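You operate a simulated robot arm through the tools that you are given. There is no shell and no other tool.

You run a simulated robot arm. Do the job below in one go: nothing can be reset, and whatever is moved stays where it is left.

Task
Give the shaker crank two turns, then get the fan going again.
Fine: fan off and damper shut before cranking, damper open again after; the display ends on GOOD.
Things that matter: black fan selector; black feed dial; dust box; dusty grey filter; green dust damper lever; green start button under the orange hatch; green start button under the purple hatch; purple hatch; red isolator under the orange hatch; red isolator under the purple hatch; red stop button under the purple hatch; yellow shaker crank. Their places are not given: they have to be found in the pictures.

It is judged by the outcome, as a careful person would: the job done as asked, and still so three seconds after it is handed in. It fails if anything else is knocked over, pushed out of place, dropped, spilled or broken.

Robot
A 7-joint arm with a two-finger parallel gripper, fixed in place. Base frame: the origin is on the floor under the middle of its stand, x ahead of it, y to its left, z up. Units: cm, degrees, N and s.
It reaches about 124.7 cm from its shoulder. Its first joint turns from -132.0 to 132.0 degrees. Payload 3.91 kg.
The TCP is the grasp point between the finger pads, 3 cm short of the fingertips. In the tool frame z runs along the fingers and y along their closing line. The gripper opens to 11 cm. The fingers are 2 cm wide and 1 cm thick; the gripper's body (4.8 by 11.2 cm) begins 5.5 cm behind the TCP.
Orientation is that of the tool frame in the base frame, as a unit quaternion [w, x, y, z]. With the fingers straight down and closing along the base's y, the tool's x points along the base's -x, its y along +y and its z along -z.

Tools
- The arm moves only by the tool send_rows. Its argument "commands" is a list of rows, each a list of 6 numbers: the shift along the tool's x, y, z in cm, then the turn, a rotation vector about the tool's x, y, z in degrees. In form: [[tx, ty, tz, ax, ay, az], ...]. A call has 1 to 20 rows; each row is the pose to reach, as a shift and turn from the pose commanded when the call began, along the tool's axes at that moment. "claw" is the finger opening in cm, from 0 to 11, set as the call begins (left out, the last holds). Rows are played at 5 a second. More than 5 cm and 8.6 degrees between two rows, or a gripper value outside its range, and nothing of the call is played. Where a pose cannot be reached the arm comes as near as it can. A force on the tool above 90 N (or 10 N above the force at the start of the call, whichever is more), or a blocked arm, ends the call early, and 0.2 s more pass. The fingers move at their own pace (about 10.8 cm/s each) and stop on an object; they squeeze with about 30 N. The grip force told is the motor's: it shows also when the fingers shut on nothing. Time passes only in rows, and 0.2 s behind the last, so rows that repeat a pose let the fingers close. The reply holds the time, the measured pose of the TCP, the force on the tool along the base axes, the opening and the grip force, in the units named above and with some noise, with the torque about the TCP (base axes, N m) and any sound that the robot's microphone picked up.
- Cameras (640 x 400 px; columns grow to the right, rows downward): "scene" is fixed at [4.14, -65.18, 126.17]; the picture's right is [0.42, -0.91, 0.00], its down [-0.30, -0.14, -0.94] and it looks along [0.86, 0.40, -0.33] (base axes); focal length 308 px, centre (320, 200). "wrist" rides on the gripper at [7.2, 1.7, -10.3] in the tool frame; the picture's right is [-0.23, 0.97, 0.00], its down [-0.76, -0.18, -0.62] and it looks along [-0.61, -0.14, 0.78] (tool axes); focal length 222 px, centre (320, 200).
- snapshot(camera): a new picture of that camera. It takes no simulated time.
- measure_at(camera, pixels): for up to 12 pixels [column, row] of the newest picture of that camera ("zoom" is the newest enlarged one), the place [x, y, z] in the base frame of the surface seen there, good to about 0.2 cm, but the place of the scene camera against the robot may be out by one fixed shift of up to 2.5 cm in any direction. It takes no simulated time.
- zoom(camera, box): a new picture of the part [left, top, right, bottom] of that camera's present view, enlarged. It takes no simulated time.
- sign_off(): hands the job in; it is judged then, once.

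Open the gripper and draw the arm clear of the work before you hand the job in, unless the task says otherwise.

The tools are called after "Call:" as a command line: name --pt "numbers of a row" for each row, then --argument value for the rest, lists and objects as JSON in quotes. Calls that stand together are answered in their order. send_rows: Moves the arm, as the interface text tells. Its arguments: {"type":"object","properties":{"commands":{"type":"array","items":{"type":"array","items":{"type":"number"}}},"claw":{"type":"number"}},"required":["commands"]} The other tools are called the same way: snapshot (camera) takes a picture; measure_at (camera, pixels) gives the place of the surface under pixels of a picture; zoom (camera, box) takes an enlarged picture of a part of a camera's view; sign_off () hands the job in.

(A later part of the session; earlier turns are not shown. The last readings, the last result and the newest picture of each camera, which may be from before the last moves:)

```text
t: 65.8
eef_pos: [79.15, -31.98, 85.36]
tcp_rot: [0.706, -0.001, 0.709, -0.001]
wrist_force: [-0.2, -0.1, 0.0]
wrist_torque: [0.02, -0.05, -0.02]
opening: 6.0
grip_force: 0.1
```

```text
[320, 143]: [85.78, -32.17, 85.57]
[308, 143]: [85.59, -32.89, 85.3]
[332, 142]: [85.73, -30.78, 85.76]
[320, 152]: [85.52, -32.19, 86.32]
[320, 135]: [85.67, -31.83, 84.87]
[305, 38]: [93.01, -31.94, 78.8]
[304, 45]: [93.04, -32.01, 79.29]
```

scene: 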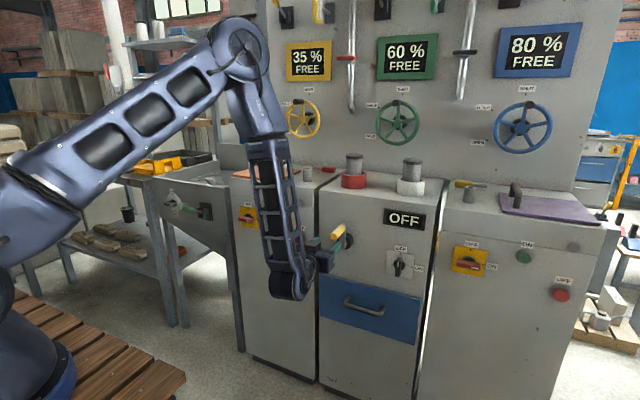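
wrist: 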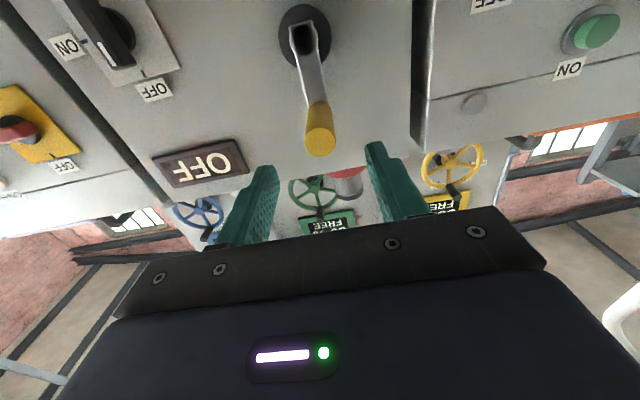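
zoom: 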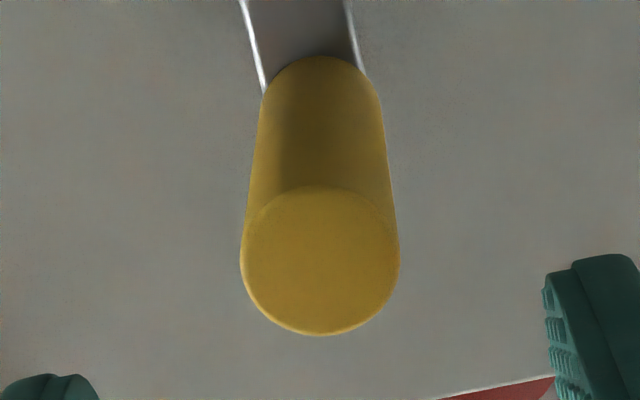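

The handle's centre is at (y,z)=(-32.0,85.5). I advance 9.4 cm to straddle it, then close.

Call:
send_rows --pt "0 0 3 0 0 0" --pt "-0.1 0 6 0 0 0" --pt "-0.15 0 8 0 0 0" --pt "-0.15 0 9.4 0 0 0" --pt "-0.15 0 9.4 0 0 0"

Call:
send_rows --pt "0 0 0 0 0 0" --pt "0 0 0 0 0 0" --pt "0 0 0 0 0 0" --pt "0 0 0 0 0 0" --claw 0

Call:
snapshot --camera "wrist"

```text
t: 67.0
eef_pos: [88.59, -31.99, 85.76]
tcp_rot: [0.705, -0.001, 0.709, -0.001]
wrist_force: [-0.1, 0.0, 0.4]
wrist_torque: [-0.02, 0.01, 0.04]
opening: 5.98
grip_force: 0.1
```

```text
t: 68.0
eef_pos: [88.5, -32.0, 85.7]
tcp_rot: [0.706, -0.001, 0.709, -0.001]
wrist_force: [3.3, -2.6, 0.8]
wrist_torque: [-0.07, 0.17, 1.04]
opening: 2.58
grip_force: 45.1
```

```text
taken
```

wrist: 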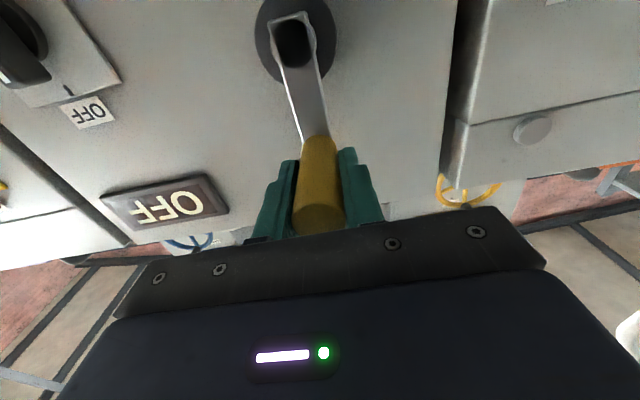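

Held at 2.58 cm. I start cranking clockwise: a first quarter turn along a 6.6 cm circle with fixed orientation, watching the forces.

Call:
send_rows --pt "0.1 -1.15 0 0 0 0" --pt "0.4 -2.26 0 0 0 0" --pt "0.88 -3.3 0 0 0 0" --pt "1.54 -4.24 0 0 0 0" --pt "2.36 -5.06 0 0 0 0" --pt "3.3 -5.72 0 0 0 0" --pt "4.34 -6.2 0 0 0 0" --pt "5.45 -6.5 0 0 0 0" --pt "6.6 -6.6 0 0 0 0"

Call:
snapshot --camera "wrist"

Call:
snapshot --camera "scene"

```text
t: 70.0
eef_pos: [88.27, -38.47, 79.12]
tcp_rot: [0.706, -0.002, 0.708, 0.0]
wrist_force: [4.6, 19.3, 8.7]
wrist_torque: [0.71, 0.86, -1.11]
opening: 2.45
grip_force: 45.5
```

```text
taken
```

wrist: 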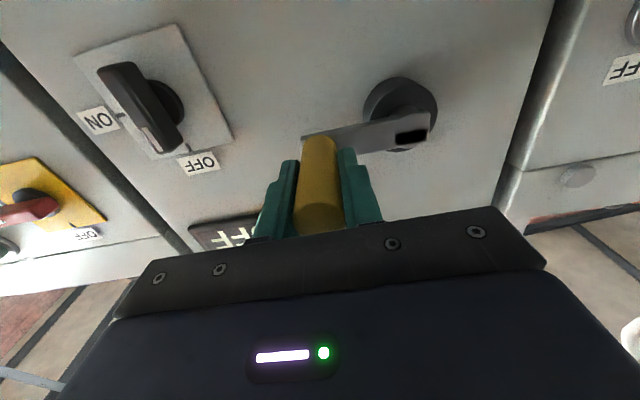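

```text
taken
```

scene: 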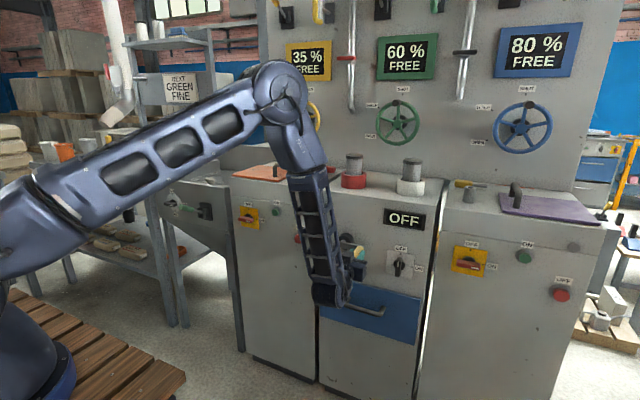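

A quarter turn went smoothly: the crank arm now points right (3 o'clock) and the forces are modest. I continue clockwise to 270° with radius 6.5.

Call:
send_rows --pt "1.35 0.24 0 0 0 0" --pt "2.64 0.66 0 0 0 0" --pt "3.82 1.34 0 0 0 0" --pt "4.83 2.25 0 0 0 0" --pt "5.63 3.35 0 0 0 0" --pt "6.18 4.59 0 0 0 0" --pt "6.46 5.92 0 0 0 0" --pt "6.46 7.28 0 0 0 0" --pt "6.18 8.61 0 0 0 0" --pt "5.63 9.85 0 0 0 0" --pt "4.83 10.95 0 0 0 0" --pt "3.82 11.86 0 0 0 0" --pt "2.64 12.54 0 0 0 0" --pt "1.35 12.96 0 0 0 0" --pt "0 13.1 0 0 0 0"

Call:
snapshot --camera "wrist"

Call:
snapshot --camera "scene"

```text
t: 73.2
eef_pos: [88.4, -25.58, 78.85]
tcp_rot: [0.705, -0.001, 0.709, -0.001]
wrist_force: [-5.4, -10.4, -4.0]
wrist_torque: [0.04, -0.63, 0.34]
opening: 2.5
grip_force: 44.8
```

```text
taken
```

wrist: 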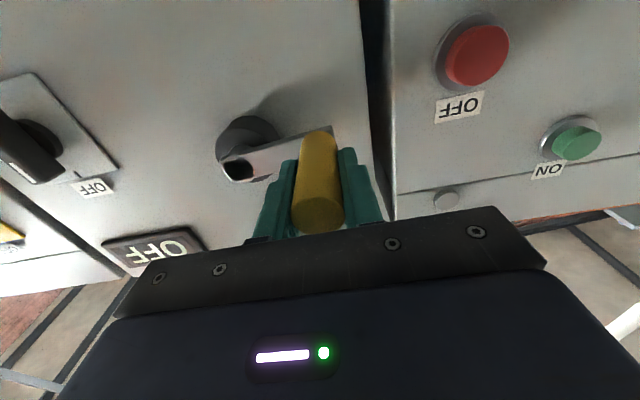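

```text
taken
```

scene: 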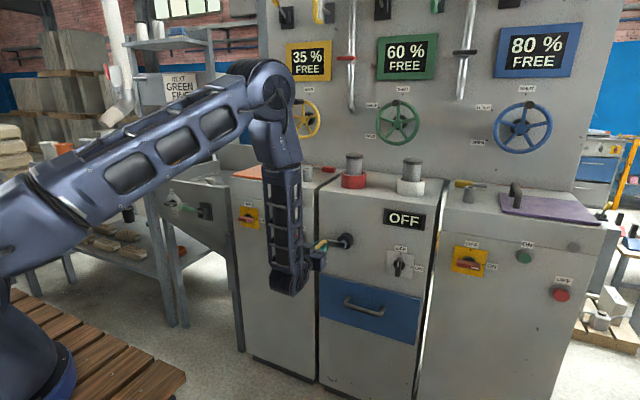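

At 270° the grip is steady (2.5 cm) and forces are low. I continue clockwise another 240°, to 510° in total.

Call:
send_rows --pt "-1.35 -0.14 0 0 0 0" --pt "-2.64 -0.56 0 0 0 0" --pt "-3.82 -1.24 0 0 0 0" --pt "-4.83 -2.15 0 0 0 0" --pt "-5.63 -3.25 0 0 0 0" --pt "-6.18 -4.49 0 0 0 0" --pt "-6.46 -5.82 0 0 0 0" --pt "-6.46 -7.18 0 0 0 0" --pt "-6.18 -8.51 0 0 0 0" --pt "-5.63 -9.75 0 0 0 0" --pt "-4.83 -10.85 0 0 0 0" --pt "-3.82 -11.76 0 0 0 0" --pt "-2.64 -12.44 0 0 0 0" --pt "-1.35 -12.86 0 0 0 0" --pt "0 -13 0 0 0 0" --pt "1.35 -12.86 0 0 0 0" --pt "2.64 -12.44 0 0 0 0" --pt "3.82 -11.76 0 0 0 0" --pt "4.83 -10.85 0 0 0 0" --pt "5.63 -9.75 0 0 0 0"

Call:
snapshot --camera "wrist"

Call:
snapshot --camera "scene"

```text
t: 74.5
eef_pos: [88.56, -27.84, 85.33]
tcp_rot: [0.711, -0.004, 0.703, 0.003]
wrist_force: [-31.9, 15.2, 28.4]
wrist_torque: [-0.2, -0.36, -2.12]
opening: 2.52
grip_force: 44.8
stopped in row 6: the force on the tool passed its limit at 99 N (the readings are from after the stop); the commanded pose is now the measured one
```

```text
taken
```

wrist: 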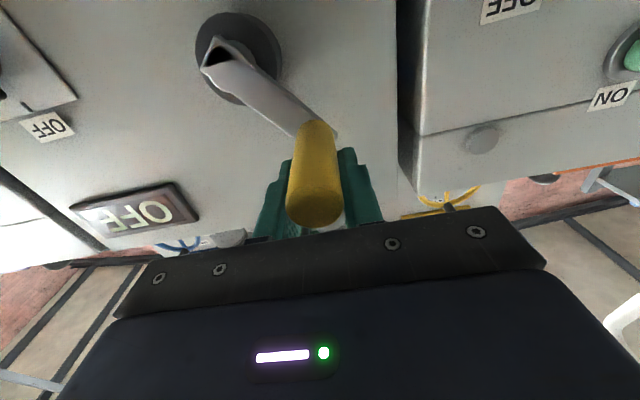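

```text
taken
```

scene: 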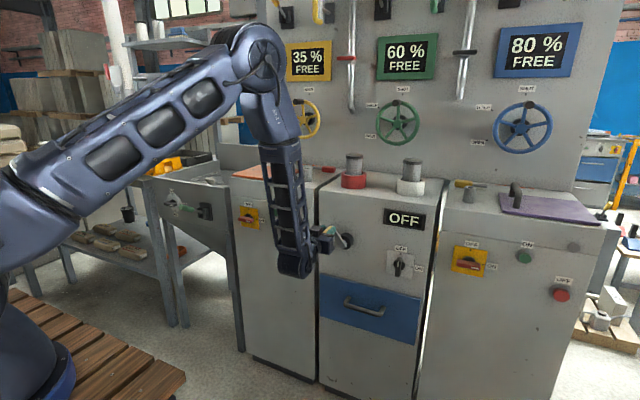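

The call stopped on force at about row 6: the TCP is at radius ~7.7 from the axis, so the fingers ran ahead of the handle. I measure where the handle and crank arm actually are.

Call:
measure_at --camera "wrist" --pixels '[[318, 130], [317, 160], [315, 190], [313, 215], [305, 218], [222, 52], [260, 90], [290, 115]]'

Call:
zoom --camera "wrist" --box '[180, 0, 400, 240]'

Call:
zoom --camera "scene" --box '[300, 200, 400, 290]'

```text
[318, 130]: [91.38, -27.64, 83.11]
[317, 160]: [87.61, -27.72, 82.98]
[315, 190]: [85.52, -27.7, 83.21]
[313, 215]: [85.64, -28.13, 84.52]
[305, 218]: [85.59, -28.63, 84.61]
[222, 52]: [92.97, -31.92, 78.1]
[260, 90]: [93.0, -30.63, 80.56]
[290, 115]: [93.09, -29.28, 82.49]
```

```text
1.67 times, centred on (290, 120) of wrist
```

zoom: 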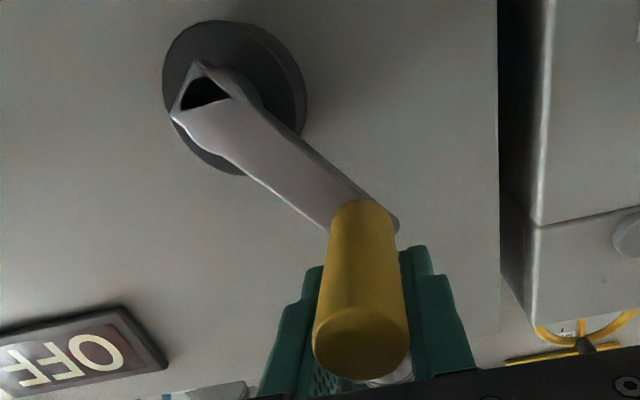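

```text
4.44 times, centred on (350, 245) of scene
```

zoom: 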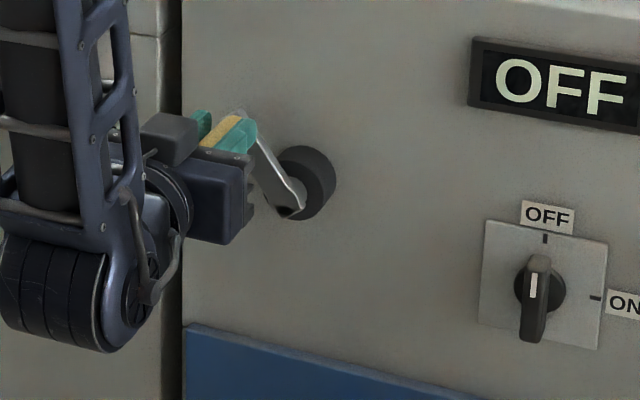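

The handle is at about (y,z)=(-27.7,84.4), i.e. ~321° round, and the fingers have slipped about 1 cm up off its centre. I open the gripper to relieve the load and see whether the crank stays put.

Call:
send_rows --pt "0 0 0 0 0 0" --pt "0 0 0 0 0 0" --pt "0 0 0 0 0 0" --claw 5

Call:
snapshot --camera "wrist"

Call:
measure_at --camera "scene" --pixels '[[260, 55], [240, 45], [285, 110], [275, 35], [290, 265]]'

```text
t: 75.2
eef_pos: [88.59, -28.14, 85.02]
tcp_rot: [0.709, -0.003, 0.705, 0.003]
wrist_force: [0.0, -0.2, 0.4]
wrist_torque: [-0.03, 0.0, 0.01]
opening: 5.0
grip_force: 0.1
```

```text
taken
```

wrist: 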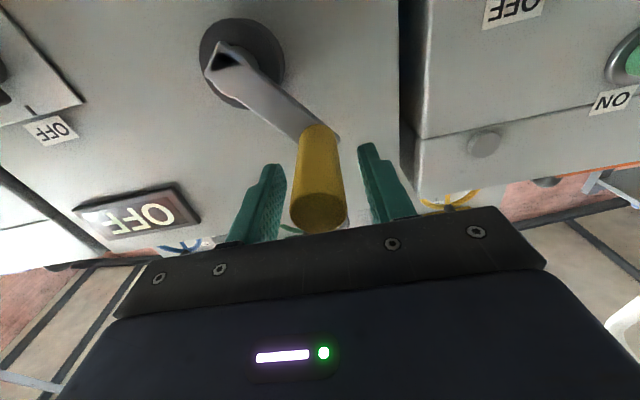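

```text
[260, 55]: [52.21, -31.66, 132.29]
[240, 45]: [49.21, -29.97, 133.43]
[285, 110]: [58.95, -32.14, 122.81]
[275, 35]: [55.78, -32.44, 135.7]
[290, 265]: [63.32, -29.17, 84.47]
```

The crank stays where it is with no load. I measure the handle's end face again for re-gripping.

Call:
measure_at --camera "wrist" --pixels '[[318, 208], [297, 208], [340, 208], [318, 190], [318, 160], [320, 130], [225, 60], [280, 105]]'

Call:
zoom --camera "wrist" --box '[190, 10, 400, 240]'

```text
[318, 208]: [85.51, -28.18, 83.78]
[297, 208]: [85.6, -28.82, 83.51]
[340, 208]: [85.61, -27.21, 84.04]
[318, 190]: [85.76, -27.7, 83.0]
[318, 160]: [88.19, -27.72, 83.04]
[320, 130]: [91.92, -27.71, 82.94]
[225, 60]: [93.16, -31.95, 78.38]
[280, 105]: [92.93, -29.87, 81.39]
```

```text
1.74 times, centred on (295, 125) of wrist
```

zoom: 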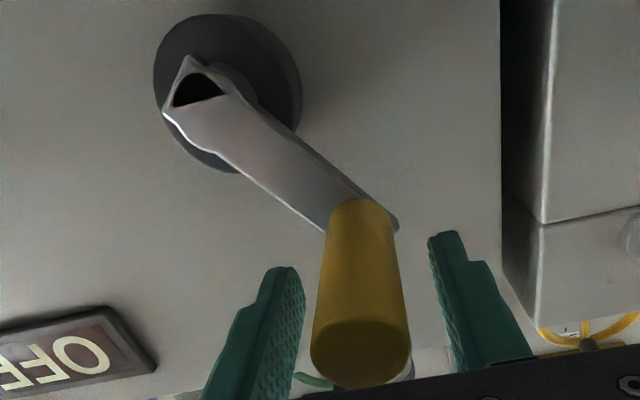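

The handle is centred at (-28.1,84.1), about 323° round. I re-centre on it (down 0.9 cm) and close again.

Call:
send_rows --pt "0.5 0 0 0 0 0" --pt "0.9 0 0 0 0 0" --pt "0.9 0 0 0 0 0" --claw 5

Call:
send_rows --pt "0 0 0 0 0 0" --pt "0 0 0 0 0 0" --pt "0 0 0 0 0 0" --pt "0 0 0 0 0 0" --claw 0

```text
t: 76.0
eef_pos: [88.69, -28.15, 84.13]
tcp_rot: [0.71, -0.003, 0.704, 0.003]
wrist_force: [-0.1, 0.6, -0.5]
wrist_torque: [0.01, 0.0, 0.01]
opening: 5.0
grip_force: 0.1
```

```text
t: 77.0
eef_pos: [88.71, -27.95, 84.23]
tcp_rot: [0.71, -0.005, 0.704, 0.004]
wrist_force: [0.1, 16.4, 6.9]
wrist_torque: [0.49, 1.06, -2.38]
opening: 2.6
grip_force: 44.6
```

Gripped again at 2.6 cm. I nudge the crank slowly through a further 12° and read the forces.

Call:
send_rows --pt "-0.22 -0.31 0 0 0 0" --pt "-0.4 -0.6 0 0 0 0" --pt "-0.56 -0.9 0 0 0 0" --pt "-0.71 -1.21 0 0 0 0"

Call:
snapshot --camera "wrist"

```text
t: 78.0
eef_pos: [88.65, -29.39, 84.91]
tcp_rot: [0.71, -0.004, 0.704, 0.003]
wrist_force: [3.4, 10.3, 6.5]
wrist_torque: [0.29, 1.09, -2.27]
opening: 2.55
grip_force: 45.3
```

```text
taken
```

wrist: 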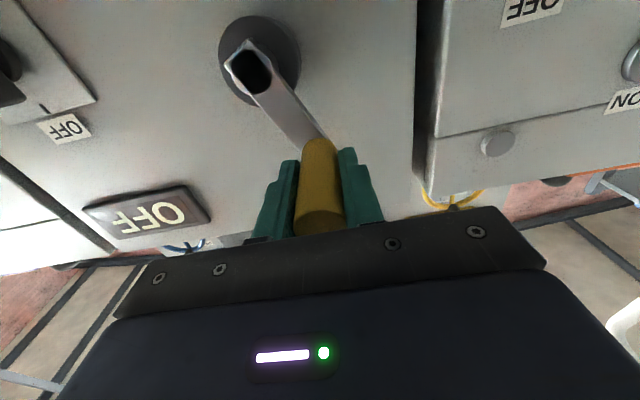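

The crank turns easily here (forces ~10 N), so the earlier stop was just the fingers slipping and wedging. I continue more slowly from 336° over the top to 450°.

Call:
send_rows --pt "-0.37 -1.07 0 0.3 0.25 0" --pt "-0.54 -2.19 0 0.57 0.49 0" --pt "-0.52 -3.32 0 0.57 0.49 0" --pt "-0.31 -4.43 0 0.57 0.49 0" --pt "0.1 -5.49 0 0.57 0.49 0" --pt "0.68 -6.46 0 0.57 0.49 0" --pt "1.42 -7.32 0 0.57 0.49 0" --pt "2.31 -8.03 0 0.57 0.49 0" --pt "3.3 -8.58 0 0.57 0.49 0" --pt "4.37 -8.95 0 0.57 0.49 0" --pt "5.49 -9.12 0 0.57 0.49 0" --pt "5.94 -9.14 0 0.57 0.49 0"

Call:
snapshot --camera "wrist"

```text
t: 80.7
eef_pos: [88.67, -38.51, 79.0]
tcp_rot: [0.707, -0.001, 0.707, 0.001]
wrist_force: [-1.2, 5.3, 0.6]
wrist_torque: [0.1, -0.68, 0.68]
opening: 2.5
grip_force: 45.1
```

```text
taken
```

wrist: 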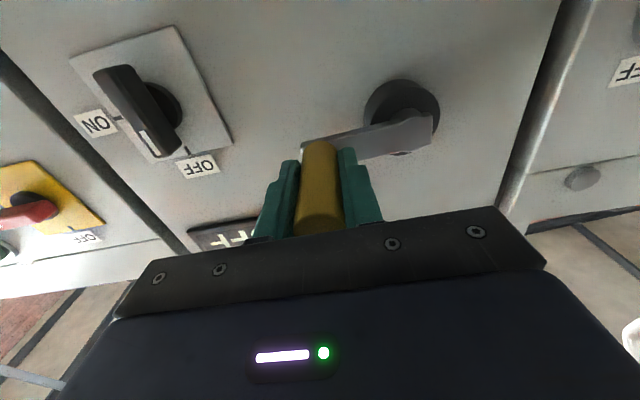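

At 450° the forces are low. I check that the handle is still centred in the fingers before the next stretch.

Call:
measure_at --camera "wrist" --pixels '[[320, 160], [320, 185], [320, 210], [320, 222], [405, 130], [350, 140]]'

```text
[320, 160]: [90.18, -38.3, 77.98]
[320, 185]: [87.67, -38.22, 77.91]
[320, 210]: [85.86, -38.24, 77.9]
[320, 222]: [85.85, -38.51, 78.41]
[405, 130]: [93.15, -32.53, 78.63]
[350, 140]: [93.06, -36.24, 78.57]
```

The handle is centred (its underside at z=77.9, so centre ≈79.2). I go on clockwise from 450° to 600°, through the bottom.

Call:
send_rows --pt "1.13 0.1 0 0 0 0" --pt "2.22 0.39 0 0 0 0" --pt "3.25 0.87 0 0 0 0" --pt "4.18 1.52 0 0 0 0" --pt "4.98 2.32 0 0 0 0" --pt "5.63 3.25 0 0 0 0" --pt "6.11 4.28 0 0 0 0" --pt "6.4 5.37 0 0 0 0" --pt "6.5 6.5 0 0 0 0" --pt "6.4 7.63 0 0 0 0" --pt "6.11 8.72 0 0 0 0" --pt "5.63 9.75 0 0 0 0" --pt "4.98 10.68 0 0 0 0" --pt "4.18 11.48 0 0 0 0" --pt "3.25 12.13 0 0 0 0"

Call:
snapshot --camera "wrist"

Call:
measure_at --camera "wrist" --pixels '[[320, 160], [320, 185], [320, 210], [320, 222], [318, 150]]'

```text
t: 83.8
eef_pos: [88.89, -26.23, 75.87]
tcp_rot: [0.706, 0.0, 0.708, 0.0]
wrist_force: [-7.0, -13.0, -8.5]
wrist_torque: [0.77, -0.33, 1.39]
opening: 2.5
grip_force: 44.8
```

```text
taken
```

wrist: 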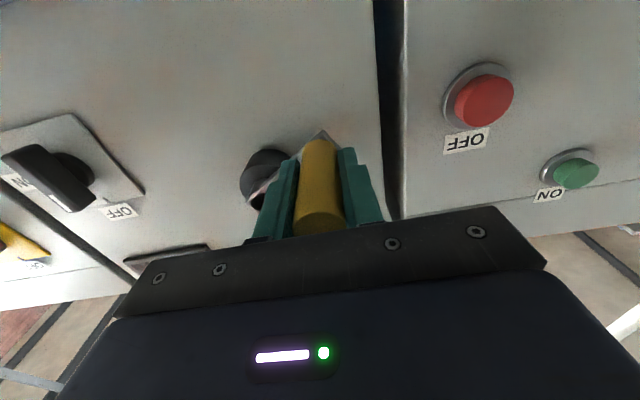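

```text
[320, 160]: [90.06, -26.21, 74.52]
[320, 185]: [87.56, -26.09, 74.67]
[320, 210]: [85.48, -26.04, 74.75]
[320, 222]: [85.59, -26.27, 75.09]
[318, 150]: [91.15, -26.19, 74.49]
```

Still centred (underside 74.6, TCP 75.9). This next part is the left side where it slipped before, so I go through 240°→300° of this turn in 6° steps.

Call:
send_rows --pt "-0.61 0.31 0 0 0 0" --pt "-1.24 0.55 0 0 0 0" --pt "-1.9 0.73 0 0 0 0" --pt "-2.57 0.83 0 0 0 0" --pt "-3.25 0.87 0 0 0 0" --pt "-3.93 0.83 0 0 0 0" --pt "-4.6 0.73 0 0 0 0" --pt "-5.26 0.55 0 0 0 0" --pt "-5.89 0.31 0 0 0 0" --pt "-6.5 0 0 0 0 0"

Call:
snapshot --camera "wrist"

Call:
measure_at --camera "wrist" --pixels '[[320, 160], [320, 185], [320, 210], [320, 222], [318, 150]]'

```text
t: 86.0
eef_pos: [88.81, -25.99, 82.25]
tcp_rot: [0.708, -0.002, 0.706, 0.002]
wrist_force: [6.9, 21.7, 1.7]
wrist_torque: [0.44, 1.18, -1.87]
opening: 2.56
grip_force: 44.6
```

```text
taken
```

wrist: 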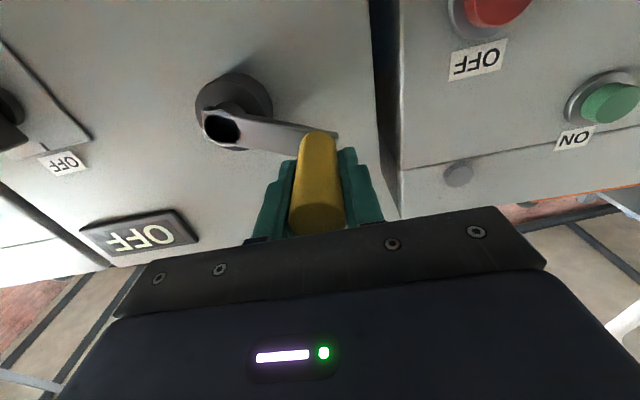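

```text
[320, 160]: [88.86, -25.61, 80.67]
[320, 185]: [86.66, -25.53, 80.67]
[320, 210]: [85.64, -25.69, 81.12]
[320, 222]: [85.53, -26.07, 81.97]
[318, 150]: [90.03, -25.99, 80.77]
```

The handle is at about 297° with only ~0.3 cm of slip. I continue in small steps to 330°.

Call:
send_rows --pt "-0.35 -0.12 0 0 0 0" --pt "-0.68 -0.29 0 0 0 0" --pt "-1.22 -0.73 0 0 0 0" --pt "-1.7 -1.21 0 0 0 0" --pt "-2.14 -1.75 0 0 0 0" --pt "-2.52 -2.33 0 0 0 0" --pt "-2.52 -2.33 0 0 0 0"

Call:
snapshot --camera "wrist"

Call:
measure_at --camera "wrist" --pixels '[[320, 160], [320, 185], [320, 210], [320, 222], [318, 150]]'

```text
t: 87.4
eef_pos: [88.91, -27.8, 85.16]
tcp_rot: [0.71, -0.002, 0.704, 0.004]
wrist_force: [-29.6, 18.6, 21.6]
wrist_torque: [0.2, -0.27, -2.47]
opening: 2.57
grip_force: 44.9
stopped in row 6: the force on the tool passed its limit at 93 N (the readings are from after the stop); the commanded pose is now the measured one
```

```text
taken
```

wrist: 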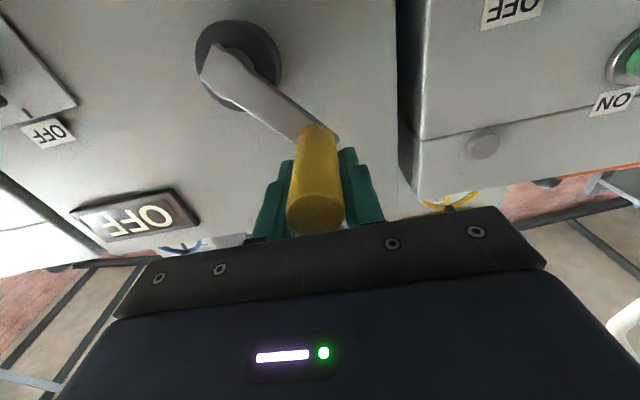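

```text
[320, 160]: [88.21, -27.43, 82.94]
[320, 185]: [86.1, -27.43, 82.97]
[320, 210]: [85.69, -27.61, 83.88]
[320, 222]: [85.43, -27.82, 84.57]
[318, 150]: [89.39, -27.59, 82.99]
```

It stopped at the same spot again (~322°), with the fingers slipped ~0.9 cm up; last time re-gripping freed it. I repeat: open, re-centre on the handle, and check its position.

Call:
send_rows --pt "0 0 0 0 0 0" --pt "0 0 0 0 0 0" --pt "0 0 0 0 0 0" --claw 5

Call:
snapshot --camera "wrist"

Call:
measure_at --camera "wrist" --pixels '[[318, 208], [297, 208], [340, 208], [318, 190], [318, 160], [320, 130], [225, 60], [280, 105]]'

```text
t: 88.2
eef_pos: [89.01, -28.17, 84.82]
tcp_rot: [0.709, -0.001, 0.706, 0.003]
wrist_force: [0.4, -0.6, -0.5]
wrist_torque: [0.02, -0.05, 0.0]
opening: 5.01
grip_force: 0.1
```

```text
taken
```

wrist: 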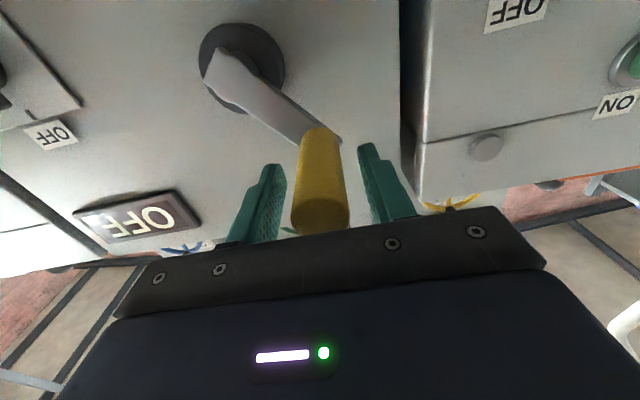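

```text
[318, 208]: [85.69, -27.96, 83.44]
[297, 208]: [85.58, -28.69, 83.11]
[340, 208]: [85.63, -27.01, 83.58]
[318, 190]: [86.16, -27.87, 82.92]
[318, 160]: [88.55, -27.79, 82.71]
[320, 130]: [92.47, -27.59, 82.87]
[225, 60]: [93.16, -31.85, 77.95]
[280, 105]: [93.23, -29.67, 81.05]
```

The handle centre is at about (-27.9,83.9), ~321° of the second turn. I move down 0.9 cm (and back 0.4 cm) to centre on it, then close.

Call:
send_rows --pt "0.5 0.1 -0.2 0 0 0" --pt "0.9 0.2 -0.4 0 0 0" --pt "0.9 0.2 -0.4 0 0 0" --claw 5

Call:
send_rows --pt "0 0 0 0 0 0" --pt "0 0 0 0 0 0" --pt "0 0 0 0 0 0" --pt "0 0 0 0 0 0" --claw 0

```text
t: 89.0
eef_pos: [88.52, -27.86, 83.96]
tcp_rot: [0.709, -0.002, 0.706, 0.003]
wrist_force: [-0.9, -0.1, -0.3]
wrist_torque: [-0.03, -0.01, -0.01]
opening: 5.0
grip_force: 0.1
```

```text
t: 90.0
eef_pos: [88.46, -27.87, 84.01]
tcp_rot: [0.708, -0.002, 0.706, 0.004]
wrist_force: [-0.7, 2.8, -0.2]
wrist_torque: [0.08, -0.01, -2.16]
opening: 2.59
grip_force: 44.6
```

Gripped and centred. I bring the crank in small steps from 321° to just past the top, completing the second turn.

Call:
send_rows --pt "-0.25 -0.24 0 0 0 0" --pt "-0.49 -0.49 0 0 0 0" --pt "-0.83 -1.08 0 0 0 0" --pt "-1.11 -1.7 0 0 0 0" --pt "-1.32 -2.35 0 0 0 0" --pt "-1.46 -3.01 0 0 0 0" --pt "-1.53 -3.69 0 0 0 0" --pt "-1.53 -4.37 0 0 0 0" --pt "-1.53 -4.37 0 0 0 0"

Call:
snapshot --camera "wrist"

Call:
snapshot --camera "scene"

```text
t: 92.0
eef_pos: [88.74, -32.21, 85.61]
tcp_rot: [0.709, -0.002, 0.705, 0.003]
wrist_force: [4.7, 5.2, 5.9]
wrist_torque: [0.39, 0.75, -2.07]
opening: 2.59
grip_force: 45.0
```

```text
taken
```

wrist: 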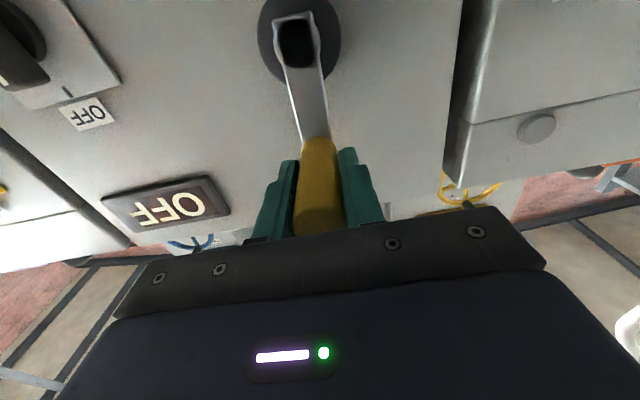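

```text
taken
```

scene: 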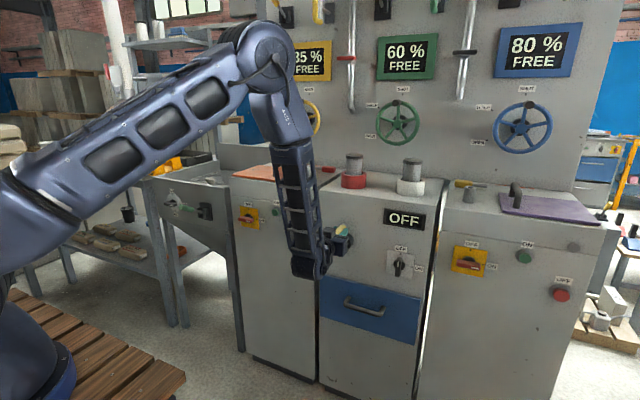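

The crank arm is vertical again, just past 720°. I open the gripper and back away 10 cm, then verify the crank's angle.

Call:
send_rows --pt "0 0 0 0 0 0" --pt "0 0 0 0 0 0" --pt "0 0 -3 0 0 0" --pt "0 0 -6.5 0 0 0" --pt "0 0 -9.7 0 0 0" --pt "0 0 -9.7 0 0 0" --claw 6

Call:
snapshot --camera "wrist"

Call:
measure_at --camera "wrist" --pixels '[[320, 143], [308, 143], [332, 142], [320, 152], [320, 135], [305, 38], [304, 45]]'

Call:
zoom --camera "scene" --box '[320, 200, 440, 290]'

```text
t: 93.4
eef_pos: [79.02, -32.43, 85.39]
tcp_rot: [0.709, -0.001, 0.706, 0.003]
wrist_force: [-0.4, -0.5, -0.5]
wrist_torque: [0.03, 0.0, 0.04]
opening: 6.0
grip_force: 0.0
```

```text
taken
```

wrist: 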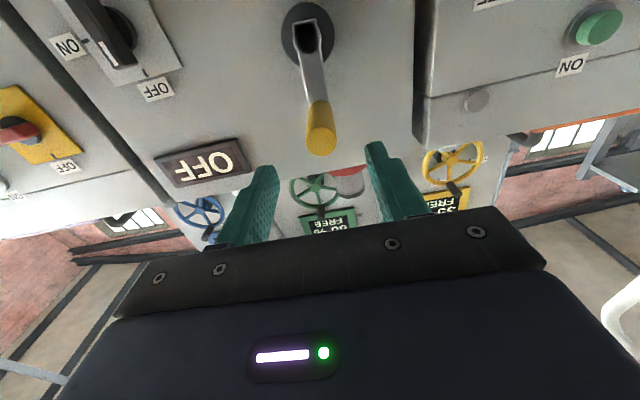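

```text
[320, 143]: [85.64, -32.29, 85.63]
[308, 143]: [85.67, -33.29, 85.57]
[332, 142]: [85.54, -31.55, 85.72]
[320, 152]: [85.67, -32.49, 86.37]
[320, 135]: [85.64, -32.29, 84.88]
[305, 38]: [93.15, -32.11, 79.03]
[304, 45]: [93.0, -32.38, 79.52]
```

```text
4.44 times, centred on (380, 245) of scene
```

zoom: 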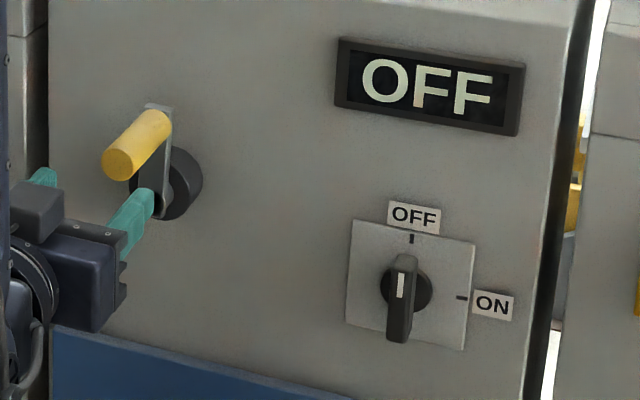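

The handle is at (-32.3,85.6), about 2° past the top, so two full turns are done. Now I move to stand off in front of the fan selector at (80,-51,74).

Call:
send_rows --pt "2.3 -3.7 0.2 0.1 0.1 -0.05" --pt "4.6 -7.4 0.4 0.2 0.15 -0.1" --pt "6.9 -11.1 0.6 0.32 0.24 -0.16" --pt "9.2 -14.9 0.8 0.32 0.24 -0.16" --pt "11.3 -18.6 1 0.32 0.24 -0.16" --pt "11.3 -18.6 1 0.32 0.24 -0.16" --claw 5

Call:
snapshot --camera "wrist"

Call:
snapshot --camera "scene"

```text
t: 94.8
eef_pos: [80.14, -50.83, 73.96]
tcp_rot: [0.707, -0.001, 0.707, 0.001]
wrist_force: [0.8, 0.1, 0.5]
wrist_torque: [0.0, -0.01, 0.01]
opening: 5.01
grip_force: 0.2
```

```text
taken
```

wrist: 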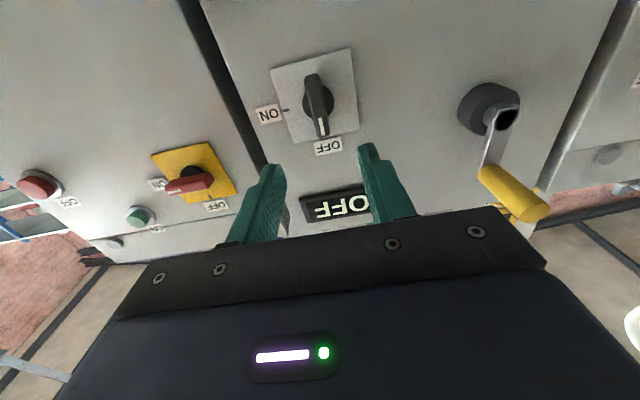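

```text
taken
```

scene: 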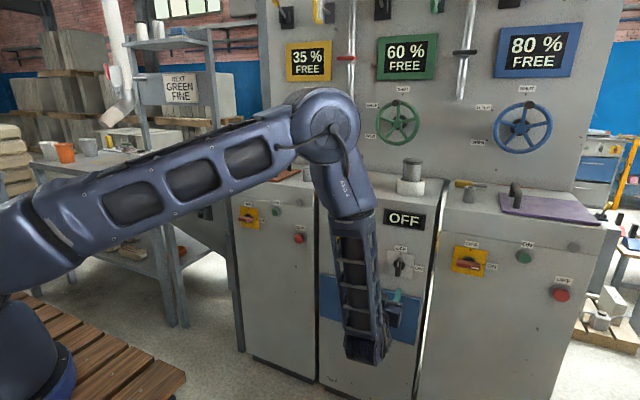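

The bar is vertical (pointing to OFF) and centred between the fingers. Before gripping, I test in free air that the wrist can roll +90° in this posture.

Call:
send_rows --pt "0 0 0 0 0 8" --pt "0 0 0 0 0 16" --pt "0 0 0 0 0 24" --pt "0 0 0 0 0 32" --pt "0 0 0 0 0 40" --pt "0 0 0 0 0 48" --pt "0 0 0 0 0 56" --pt "0 0 0 0 0 64" --pt "0 0 0 0 0 72" --pt "0 0 0 0 0 80" --pt "0 0 0 0 0 88" --pt "0 0 0 0 0 92"

```text
t: 97.4
eef_pos: [80.17, -50.85, 74.15]
tcp_rot: [0.491, 0.509, 0.49, 0.509]
wrist_force: [0.6, -0.4, -0.3]
wrist_torque: [0.0, -0.01, 0.0]
opening: 5.0
grip_force: 0.1
```

The +92° roll works without trouble. I roll back to 0 and then move in on the bar.

Call:
send_rows --pt "0 0 0 0 0 -8" --pt "0 0 0 0 0 -16" --pt "0 0 0 0 0 -24" --pt "0 0 0 0 0 -32" --pt "0 0 0 0 0 -40" --pt "0 0 0 0 0 -48" --pt "0 0 0 0 0 -56" --pt "0 0 0 0 0 -64" --pt "0 0 0 0 0 -72" --pt "0 0 0 0 0 -80" --pt "0 0 0 0 0 -88" --pt "0 0 0 0 0 -92" --pt "0 0 0 0 0 -92"

Call:
snapshot --camera "wrist"

Call:
measure_at --camera "wrist" --pixels '[[315, 85], [318, 105], [321, 125], [308, 95], [328, 95], [272, 68], [351, 48], [357, 128], [293, 143]]'

```text
t: 100.2
eef_pos: [80.03, -50.8, 74.05]
tcp_rot: [0.707, -0.001, 0.707, 0.001]
wrist_force: [-0.2, -0.2, 0.0]
wrist_torque: [0.01, 0.01, -0.04]
opening: 5.02
grip_force: 0.2
```

```text
taken
```

wrist: 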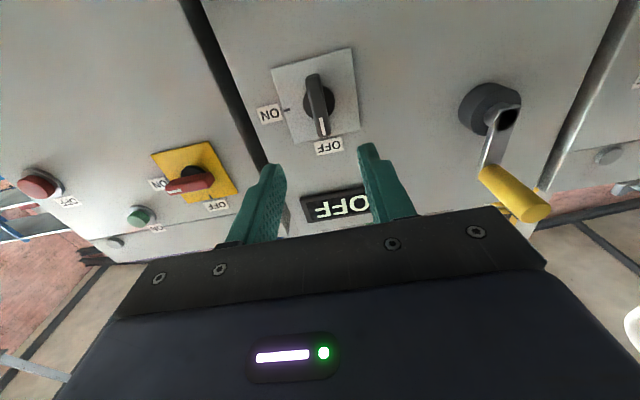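

```text
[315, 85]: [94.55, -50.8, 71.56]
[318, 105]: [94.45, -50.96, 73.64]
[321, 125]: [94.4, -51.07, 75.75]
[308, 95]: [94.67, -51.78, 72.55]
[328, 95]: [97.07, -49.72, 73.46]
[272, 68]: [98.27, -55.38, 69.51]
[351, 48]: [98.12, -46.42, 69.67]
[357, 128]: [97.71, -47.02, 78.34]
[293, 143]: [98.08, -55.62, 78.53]
```

The bar centre is at y≈-51.05, z≈74.0. I shift 0.25 cm right, advance 13.1 cm to straddle it, then close.

Call:
send_rows --pt "0 -0.25 3 0 0 0" --pt "0 -0.25 6 0 0 0" --pt "0 -0.25 9 0 0 0" --pt "0 -0.25 11.2 0 0 0" --pt "0 -0.25 13.1 0 0 0" --pt "0 -0.25 13.1 0 0 0" --claw 5

Call:
send_rows --pt "0 0 0 0 0 0" --pt "0 0 0 0 0 0" --pt "0 0 0 0 0 0" --pt "0 0 0 0 0 0" --claw 0

Call:
snapshot --camera "wrist"

```text
t: 101.6
eef_pos: [93.23, -51.08, 74.15]
tcp_rot: [0.707, -0.001, 0.707, 0.001]
wrist_force: [-0.6, 1.1, 0.2]
wrist_torque: [0.01, -0.01, 0.01]
opening: 5.0
grip_force: 0.1
```

```text
t: 102.6
eef_pos: [93.2, -50.96, 74.04]
tcp_rot: [0.707, -0.001, 0.707, 0.001]
wrist_force: [-2.5, 9.5, -1.3]
wrist_torque: [-0.02, -0.3, 0.1]
opening: 1.58
grip_force: 45.4
```

```text
taken
```

wrist: 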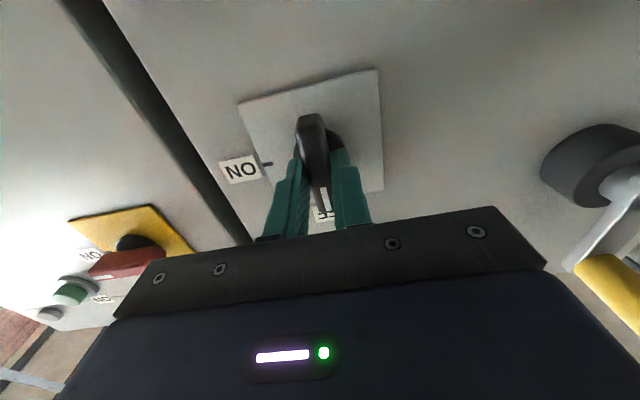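

Gripped at 1.58 cm with small forces. I turn the bar clockwise +90° to ON.

Call:
send_rows --pt "0 0 0 0 0 8" --pt "0 0 0 0 0 16" --pt "0 0 0 0 0 24" --pt "0 0 0 0 0 32" --pt "0 0 0 0 0 40" --pt "0 0 0 0 0 48" --pt "0 0 0 0 0 56" --pt "0 0 0 0 0 64" --pt "0 0 0 0 0 72" --pt "0 0 0 0 0 80" --pt "0 0 0 0 0 88" --pt "0 0 0 0 0 91" --pt "0 0 0 0 0 91"

Call:
snapshot --camera "wrist"

Call:
snapshot --camera "scene"

```text
t: 105.4
eef_pos: [93.18, -51.02, 74.05]
tcp_rot: [0.496, 0.504, 0.496, 0.505]
wrist_force: [-2.4, 21.1, -17.4]
wrist_torque: [-0.86, 0.39, 0.9]
opening: 1.58
grip_force: 44.8
```

```text
taken
```

wrist: 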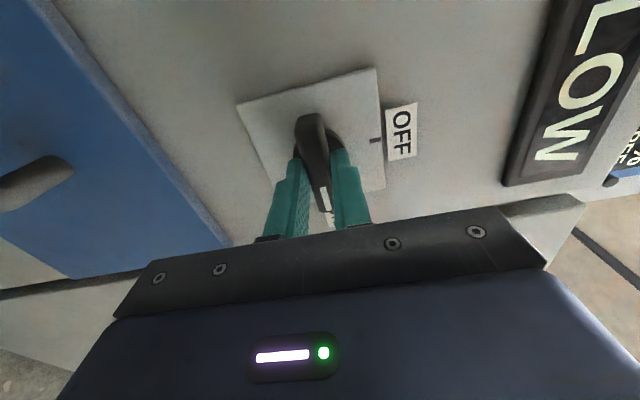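

```text
taken
```

scene: 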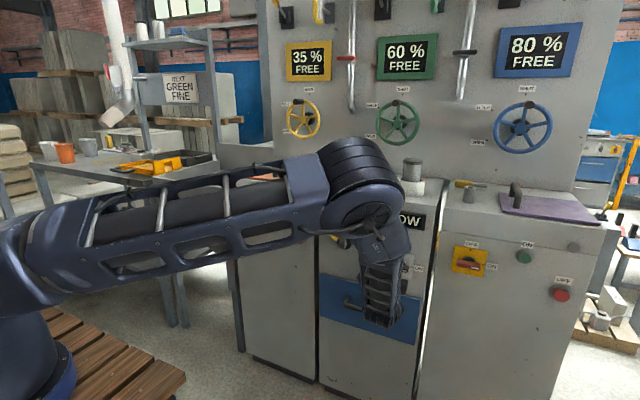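

The fan is back on; the display reads LOW for now, with the damper still shut. I open and back out 13 cm.

Call:
send_rows --pt "0 0 0 0 0 0" --pt "0 0 0 0 0 0" --pt "0 0 -3 0 0 0" --pt "0 0 -6.5 0 0 0" --pt "0 0 -10 0 0 0" --pt "0 0 -13 0 0 0" --claw 5

Call:
send_rows --pt "0 0 0 0 0 -8" --pt "0 0 0 0 0 -16" --pt "0 0 0 0 0 -24" --pt "0 0 0 0 0 -32" --pt "0 0 0 0 0 -40" --pt "0 0 0 0 0 -48" --pt "0 0 0 0 0 -56" --pt "0 0 0 0 0 -64" --pt "0 0 0 0 0 -72" --pt "0 0 0 0 0 -80" --pt "0 0 0 0 0 -88" --pt "0 0 0 0 0 -91" --pt "0 0 0 0 0 -91"

Call:
snapshot --camera "scene"

Call:
snapshot --camera "wrist"

```text
t: 106.8
eef_pos: [80.3, -50.89, 74.27]
tcp_rot: [0.496, 0.503, 0.496, 0.504]
wrist_force: [0.3, 0.1, -0.2]
wrist_torque: [-0.03, 0.01, 0.01]
opening: 5.01
grip_force: 0.0
```

```text
t: 109.6
eef_pos: [80.15, -51.19, 74.16]
tcp_rot: [0.707, 0.0, 0.707, 0.0]
wrist_force: [-0.4, -0.3, 0.7]
wrist_torque: [-0.01, 0.01, 0.0]
opening: 5.01
grip_force: 0.0
```

```text
taken
```

scene: 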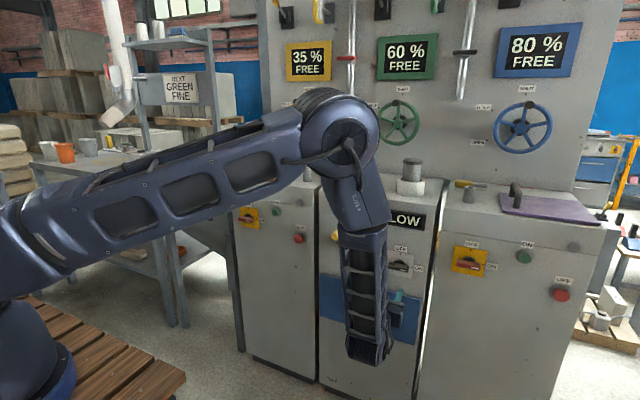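

```text
taken
```

wrist: 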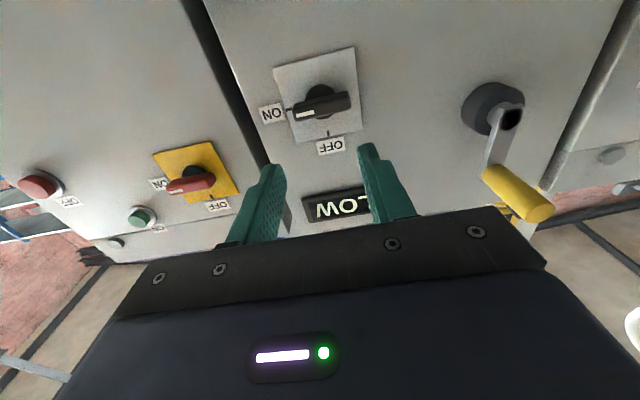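

The knob is on ON and the posture is back to normal. Now I go down to z≈62 and sweep left toward the damper lever.

Call:
send_rows --pt "4 0.5 -0.5 0 0 0" --pt "8 2 -1 0 0 0" --pt "11.5 5 -1.5 0 0 0" --pt "12 9.5 -1.8 0 0 0" --pt "12 14 -1.8 0 0 0" --pt "12 18.5 -1.8 0 0 0" --pt "12 23 -1.8 0 0 0" --pt "12 27.5 -1.8 0 0 0" --pt "12 32 -1.8 0 0 0" --pt "12 36.5 -1.8 0 0 0" --pt "12 41 -1.8 0 0 0"

Call:
snapshot --camera "scene"

```text
t: 112.0
eef_pos: [78.46, -10.33, 62.13]
tcp_rot: [0.708, 0.0, 0.706, -0.001]
wrist_force: [0.5, -0.4, 0.3]
wrist_torque: [0.02, -0.01, 0.01]
opening: 5.01
grip_force: 0.1
```

```text
taken
```

scene: 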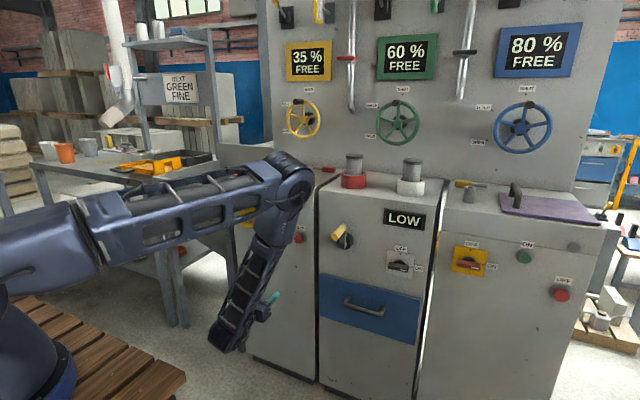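

The swing is going well. I continue left to y≈35 at the same height.

Call:
send_rows --pt "0 4.5 0 0 0 0" --pt "0 9 0 0 0 0" --pt "0 13.5 0 0 0 0" --pt "0 18 0 0 0 0" --pt "0 22.5 0 0 0 0" --pt "0 27 0 0 0 0" --pt "0 31.5 0 0 0 0" --pt "0 36 0 0 0 0" --pt "0 40.5 0 0 0 0" --pt "0 45 0 0 0 0" --pt "0 45.2 0 0 0 0"

Call:
snapshot --camera "scene"

Call:
snapshot --camera "wrist"

```text
t: 114.4
eef_pos: [78.38, 35.21, 62.03]
tcp_rot: [0.707, 0.0, 0.707, -0.001]
wrist_force: [0.5, 0.8, -0.5]
wrist_torque: [0.01, 0.01, 0.01]
opening: 5.02
grip_force: 0.0
```

```text
taken
```

scene: 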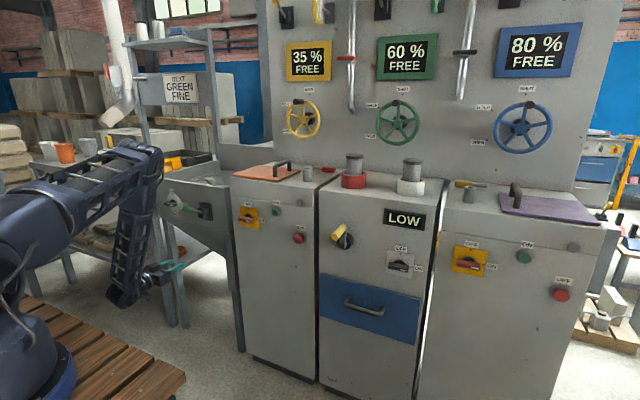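

```text
taken
```

wrist: 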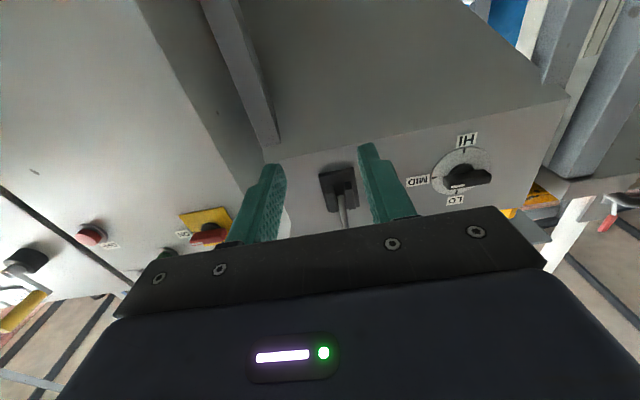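

The hopper lever is ahead at (340,195) in the wrist view. I glance at the crank and display, then raise toward the lever.

Call:
zoom --camera "scene" --box '[310, 190, 440, 300]'

Call:
send_rows --pt "-4.5 -0.05 -0.1 0 0 0" --pt "-9 -0.1 -0.3 0 0 0" --pt "-13.5 -0.15 -0.4 0 0 0" --pt "-18 -0.2 -0.4 0 0 0" --pt "-21 -0.2 -0.4 0 0 0" --pt "-21 -0.2 -0.4 0 0 0" --claw 6

Call:
snapshot --camera "wrist"

```text
3.64 times, centred on (375, 245) of scene
```

zoom: 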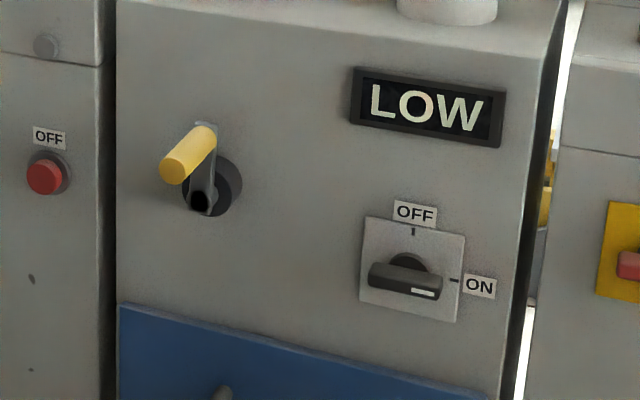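

```text
t: 115.8
eef_pos: [78.21, 34.93, 83.09]
tcp_rot: [0.707, 0.0, 0.707, 0.0]
wrist_force: [0.1, 0.2, -0.6]
wrist_torque: [-0.01, 0.01, 0.01]
opening: 5.98
grip_force: 0.0
```

```text
taken
```

wrist: 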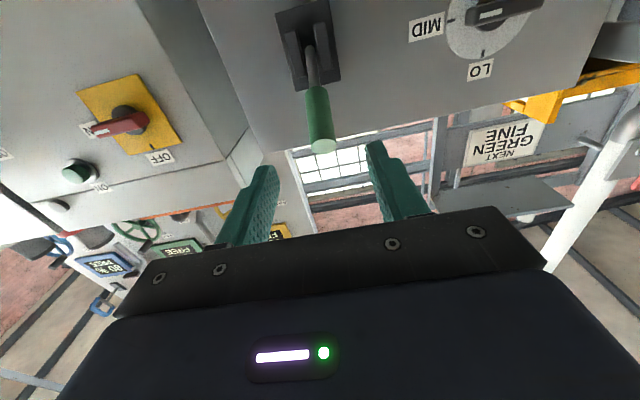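

Crank upright, selector ON, display LOW pending the damper. The lever grip is centred at (320,125); I advance 11 cm to straddle it and close.

Call:
send_rows --pt "0 0.05 3 0 0 0" --pt "0 0.05 6 0 0 0" --pt "0 0.05 9 0 0 0" --pt "0 0.05 11 0 0 0" --pt "0 0.05 11 0 0 0" --claw 6

Call:
snapshot --camera "wrist"

Call:
send_rows --pt "0 0 0 0 0 0" --pt "0 0 0 0 0 0" --pt "0 0 0 0 0 0" --pt "0 0 0 0 0 0" --claw 0

```text
t: 117.0
eef_pos: [89.13, 35.01, 82.88]
tcp_rot: [0.708, -0.001, 0.706, 0.001]
wrist_force: [0.7, 0.7, -0.5]
wrist_torque: [-0.04, 0.0, 0.02]
opening: 5.99
grip_force: 0.0
```

```text
taken
```

wrist: 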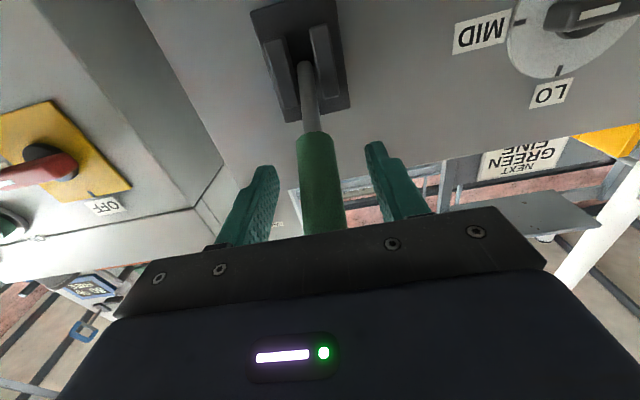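

```text
t: 118.0
eef_pos: [89.19, 35.09, 82.99]
tcp_rot: [0.707, -0.001, 0.707, 0.0]
wrist_force: [3.7, 2.1, -0.8]
wrist_torque: [0.04, -0.03, -0.02]
opening: 2.38
grip_force: 45.6
```

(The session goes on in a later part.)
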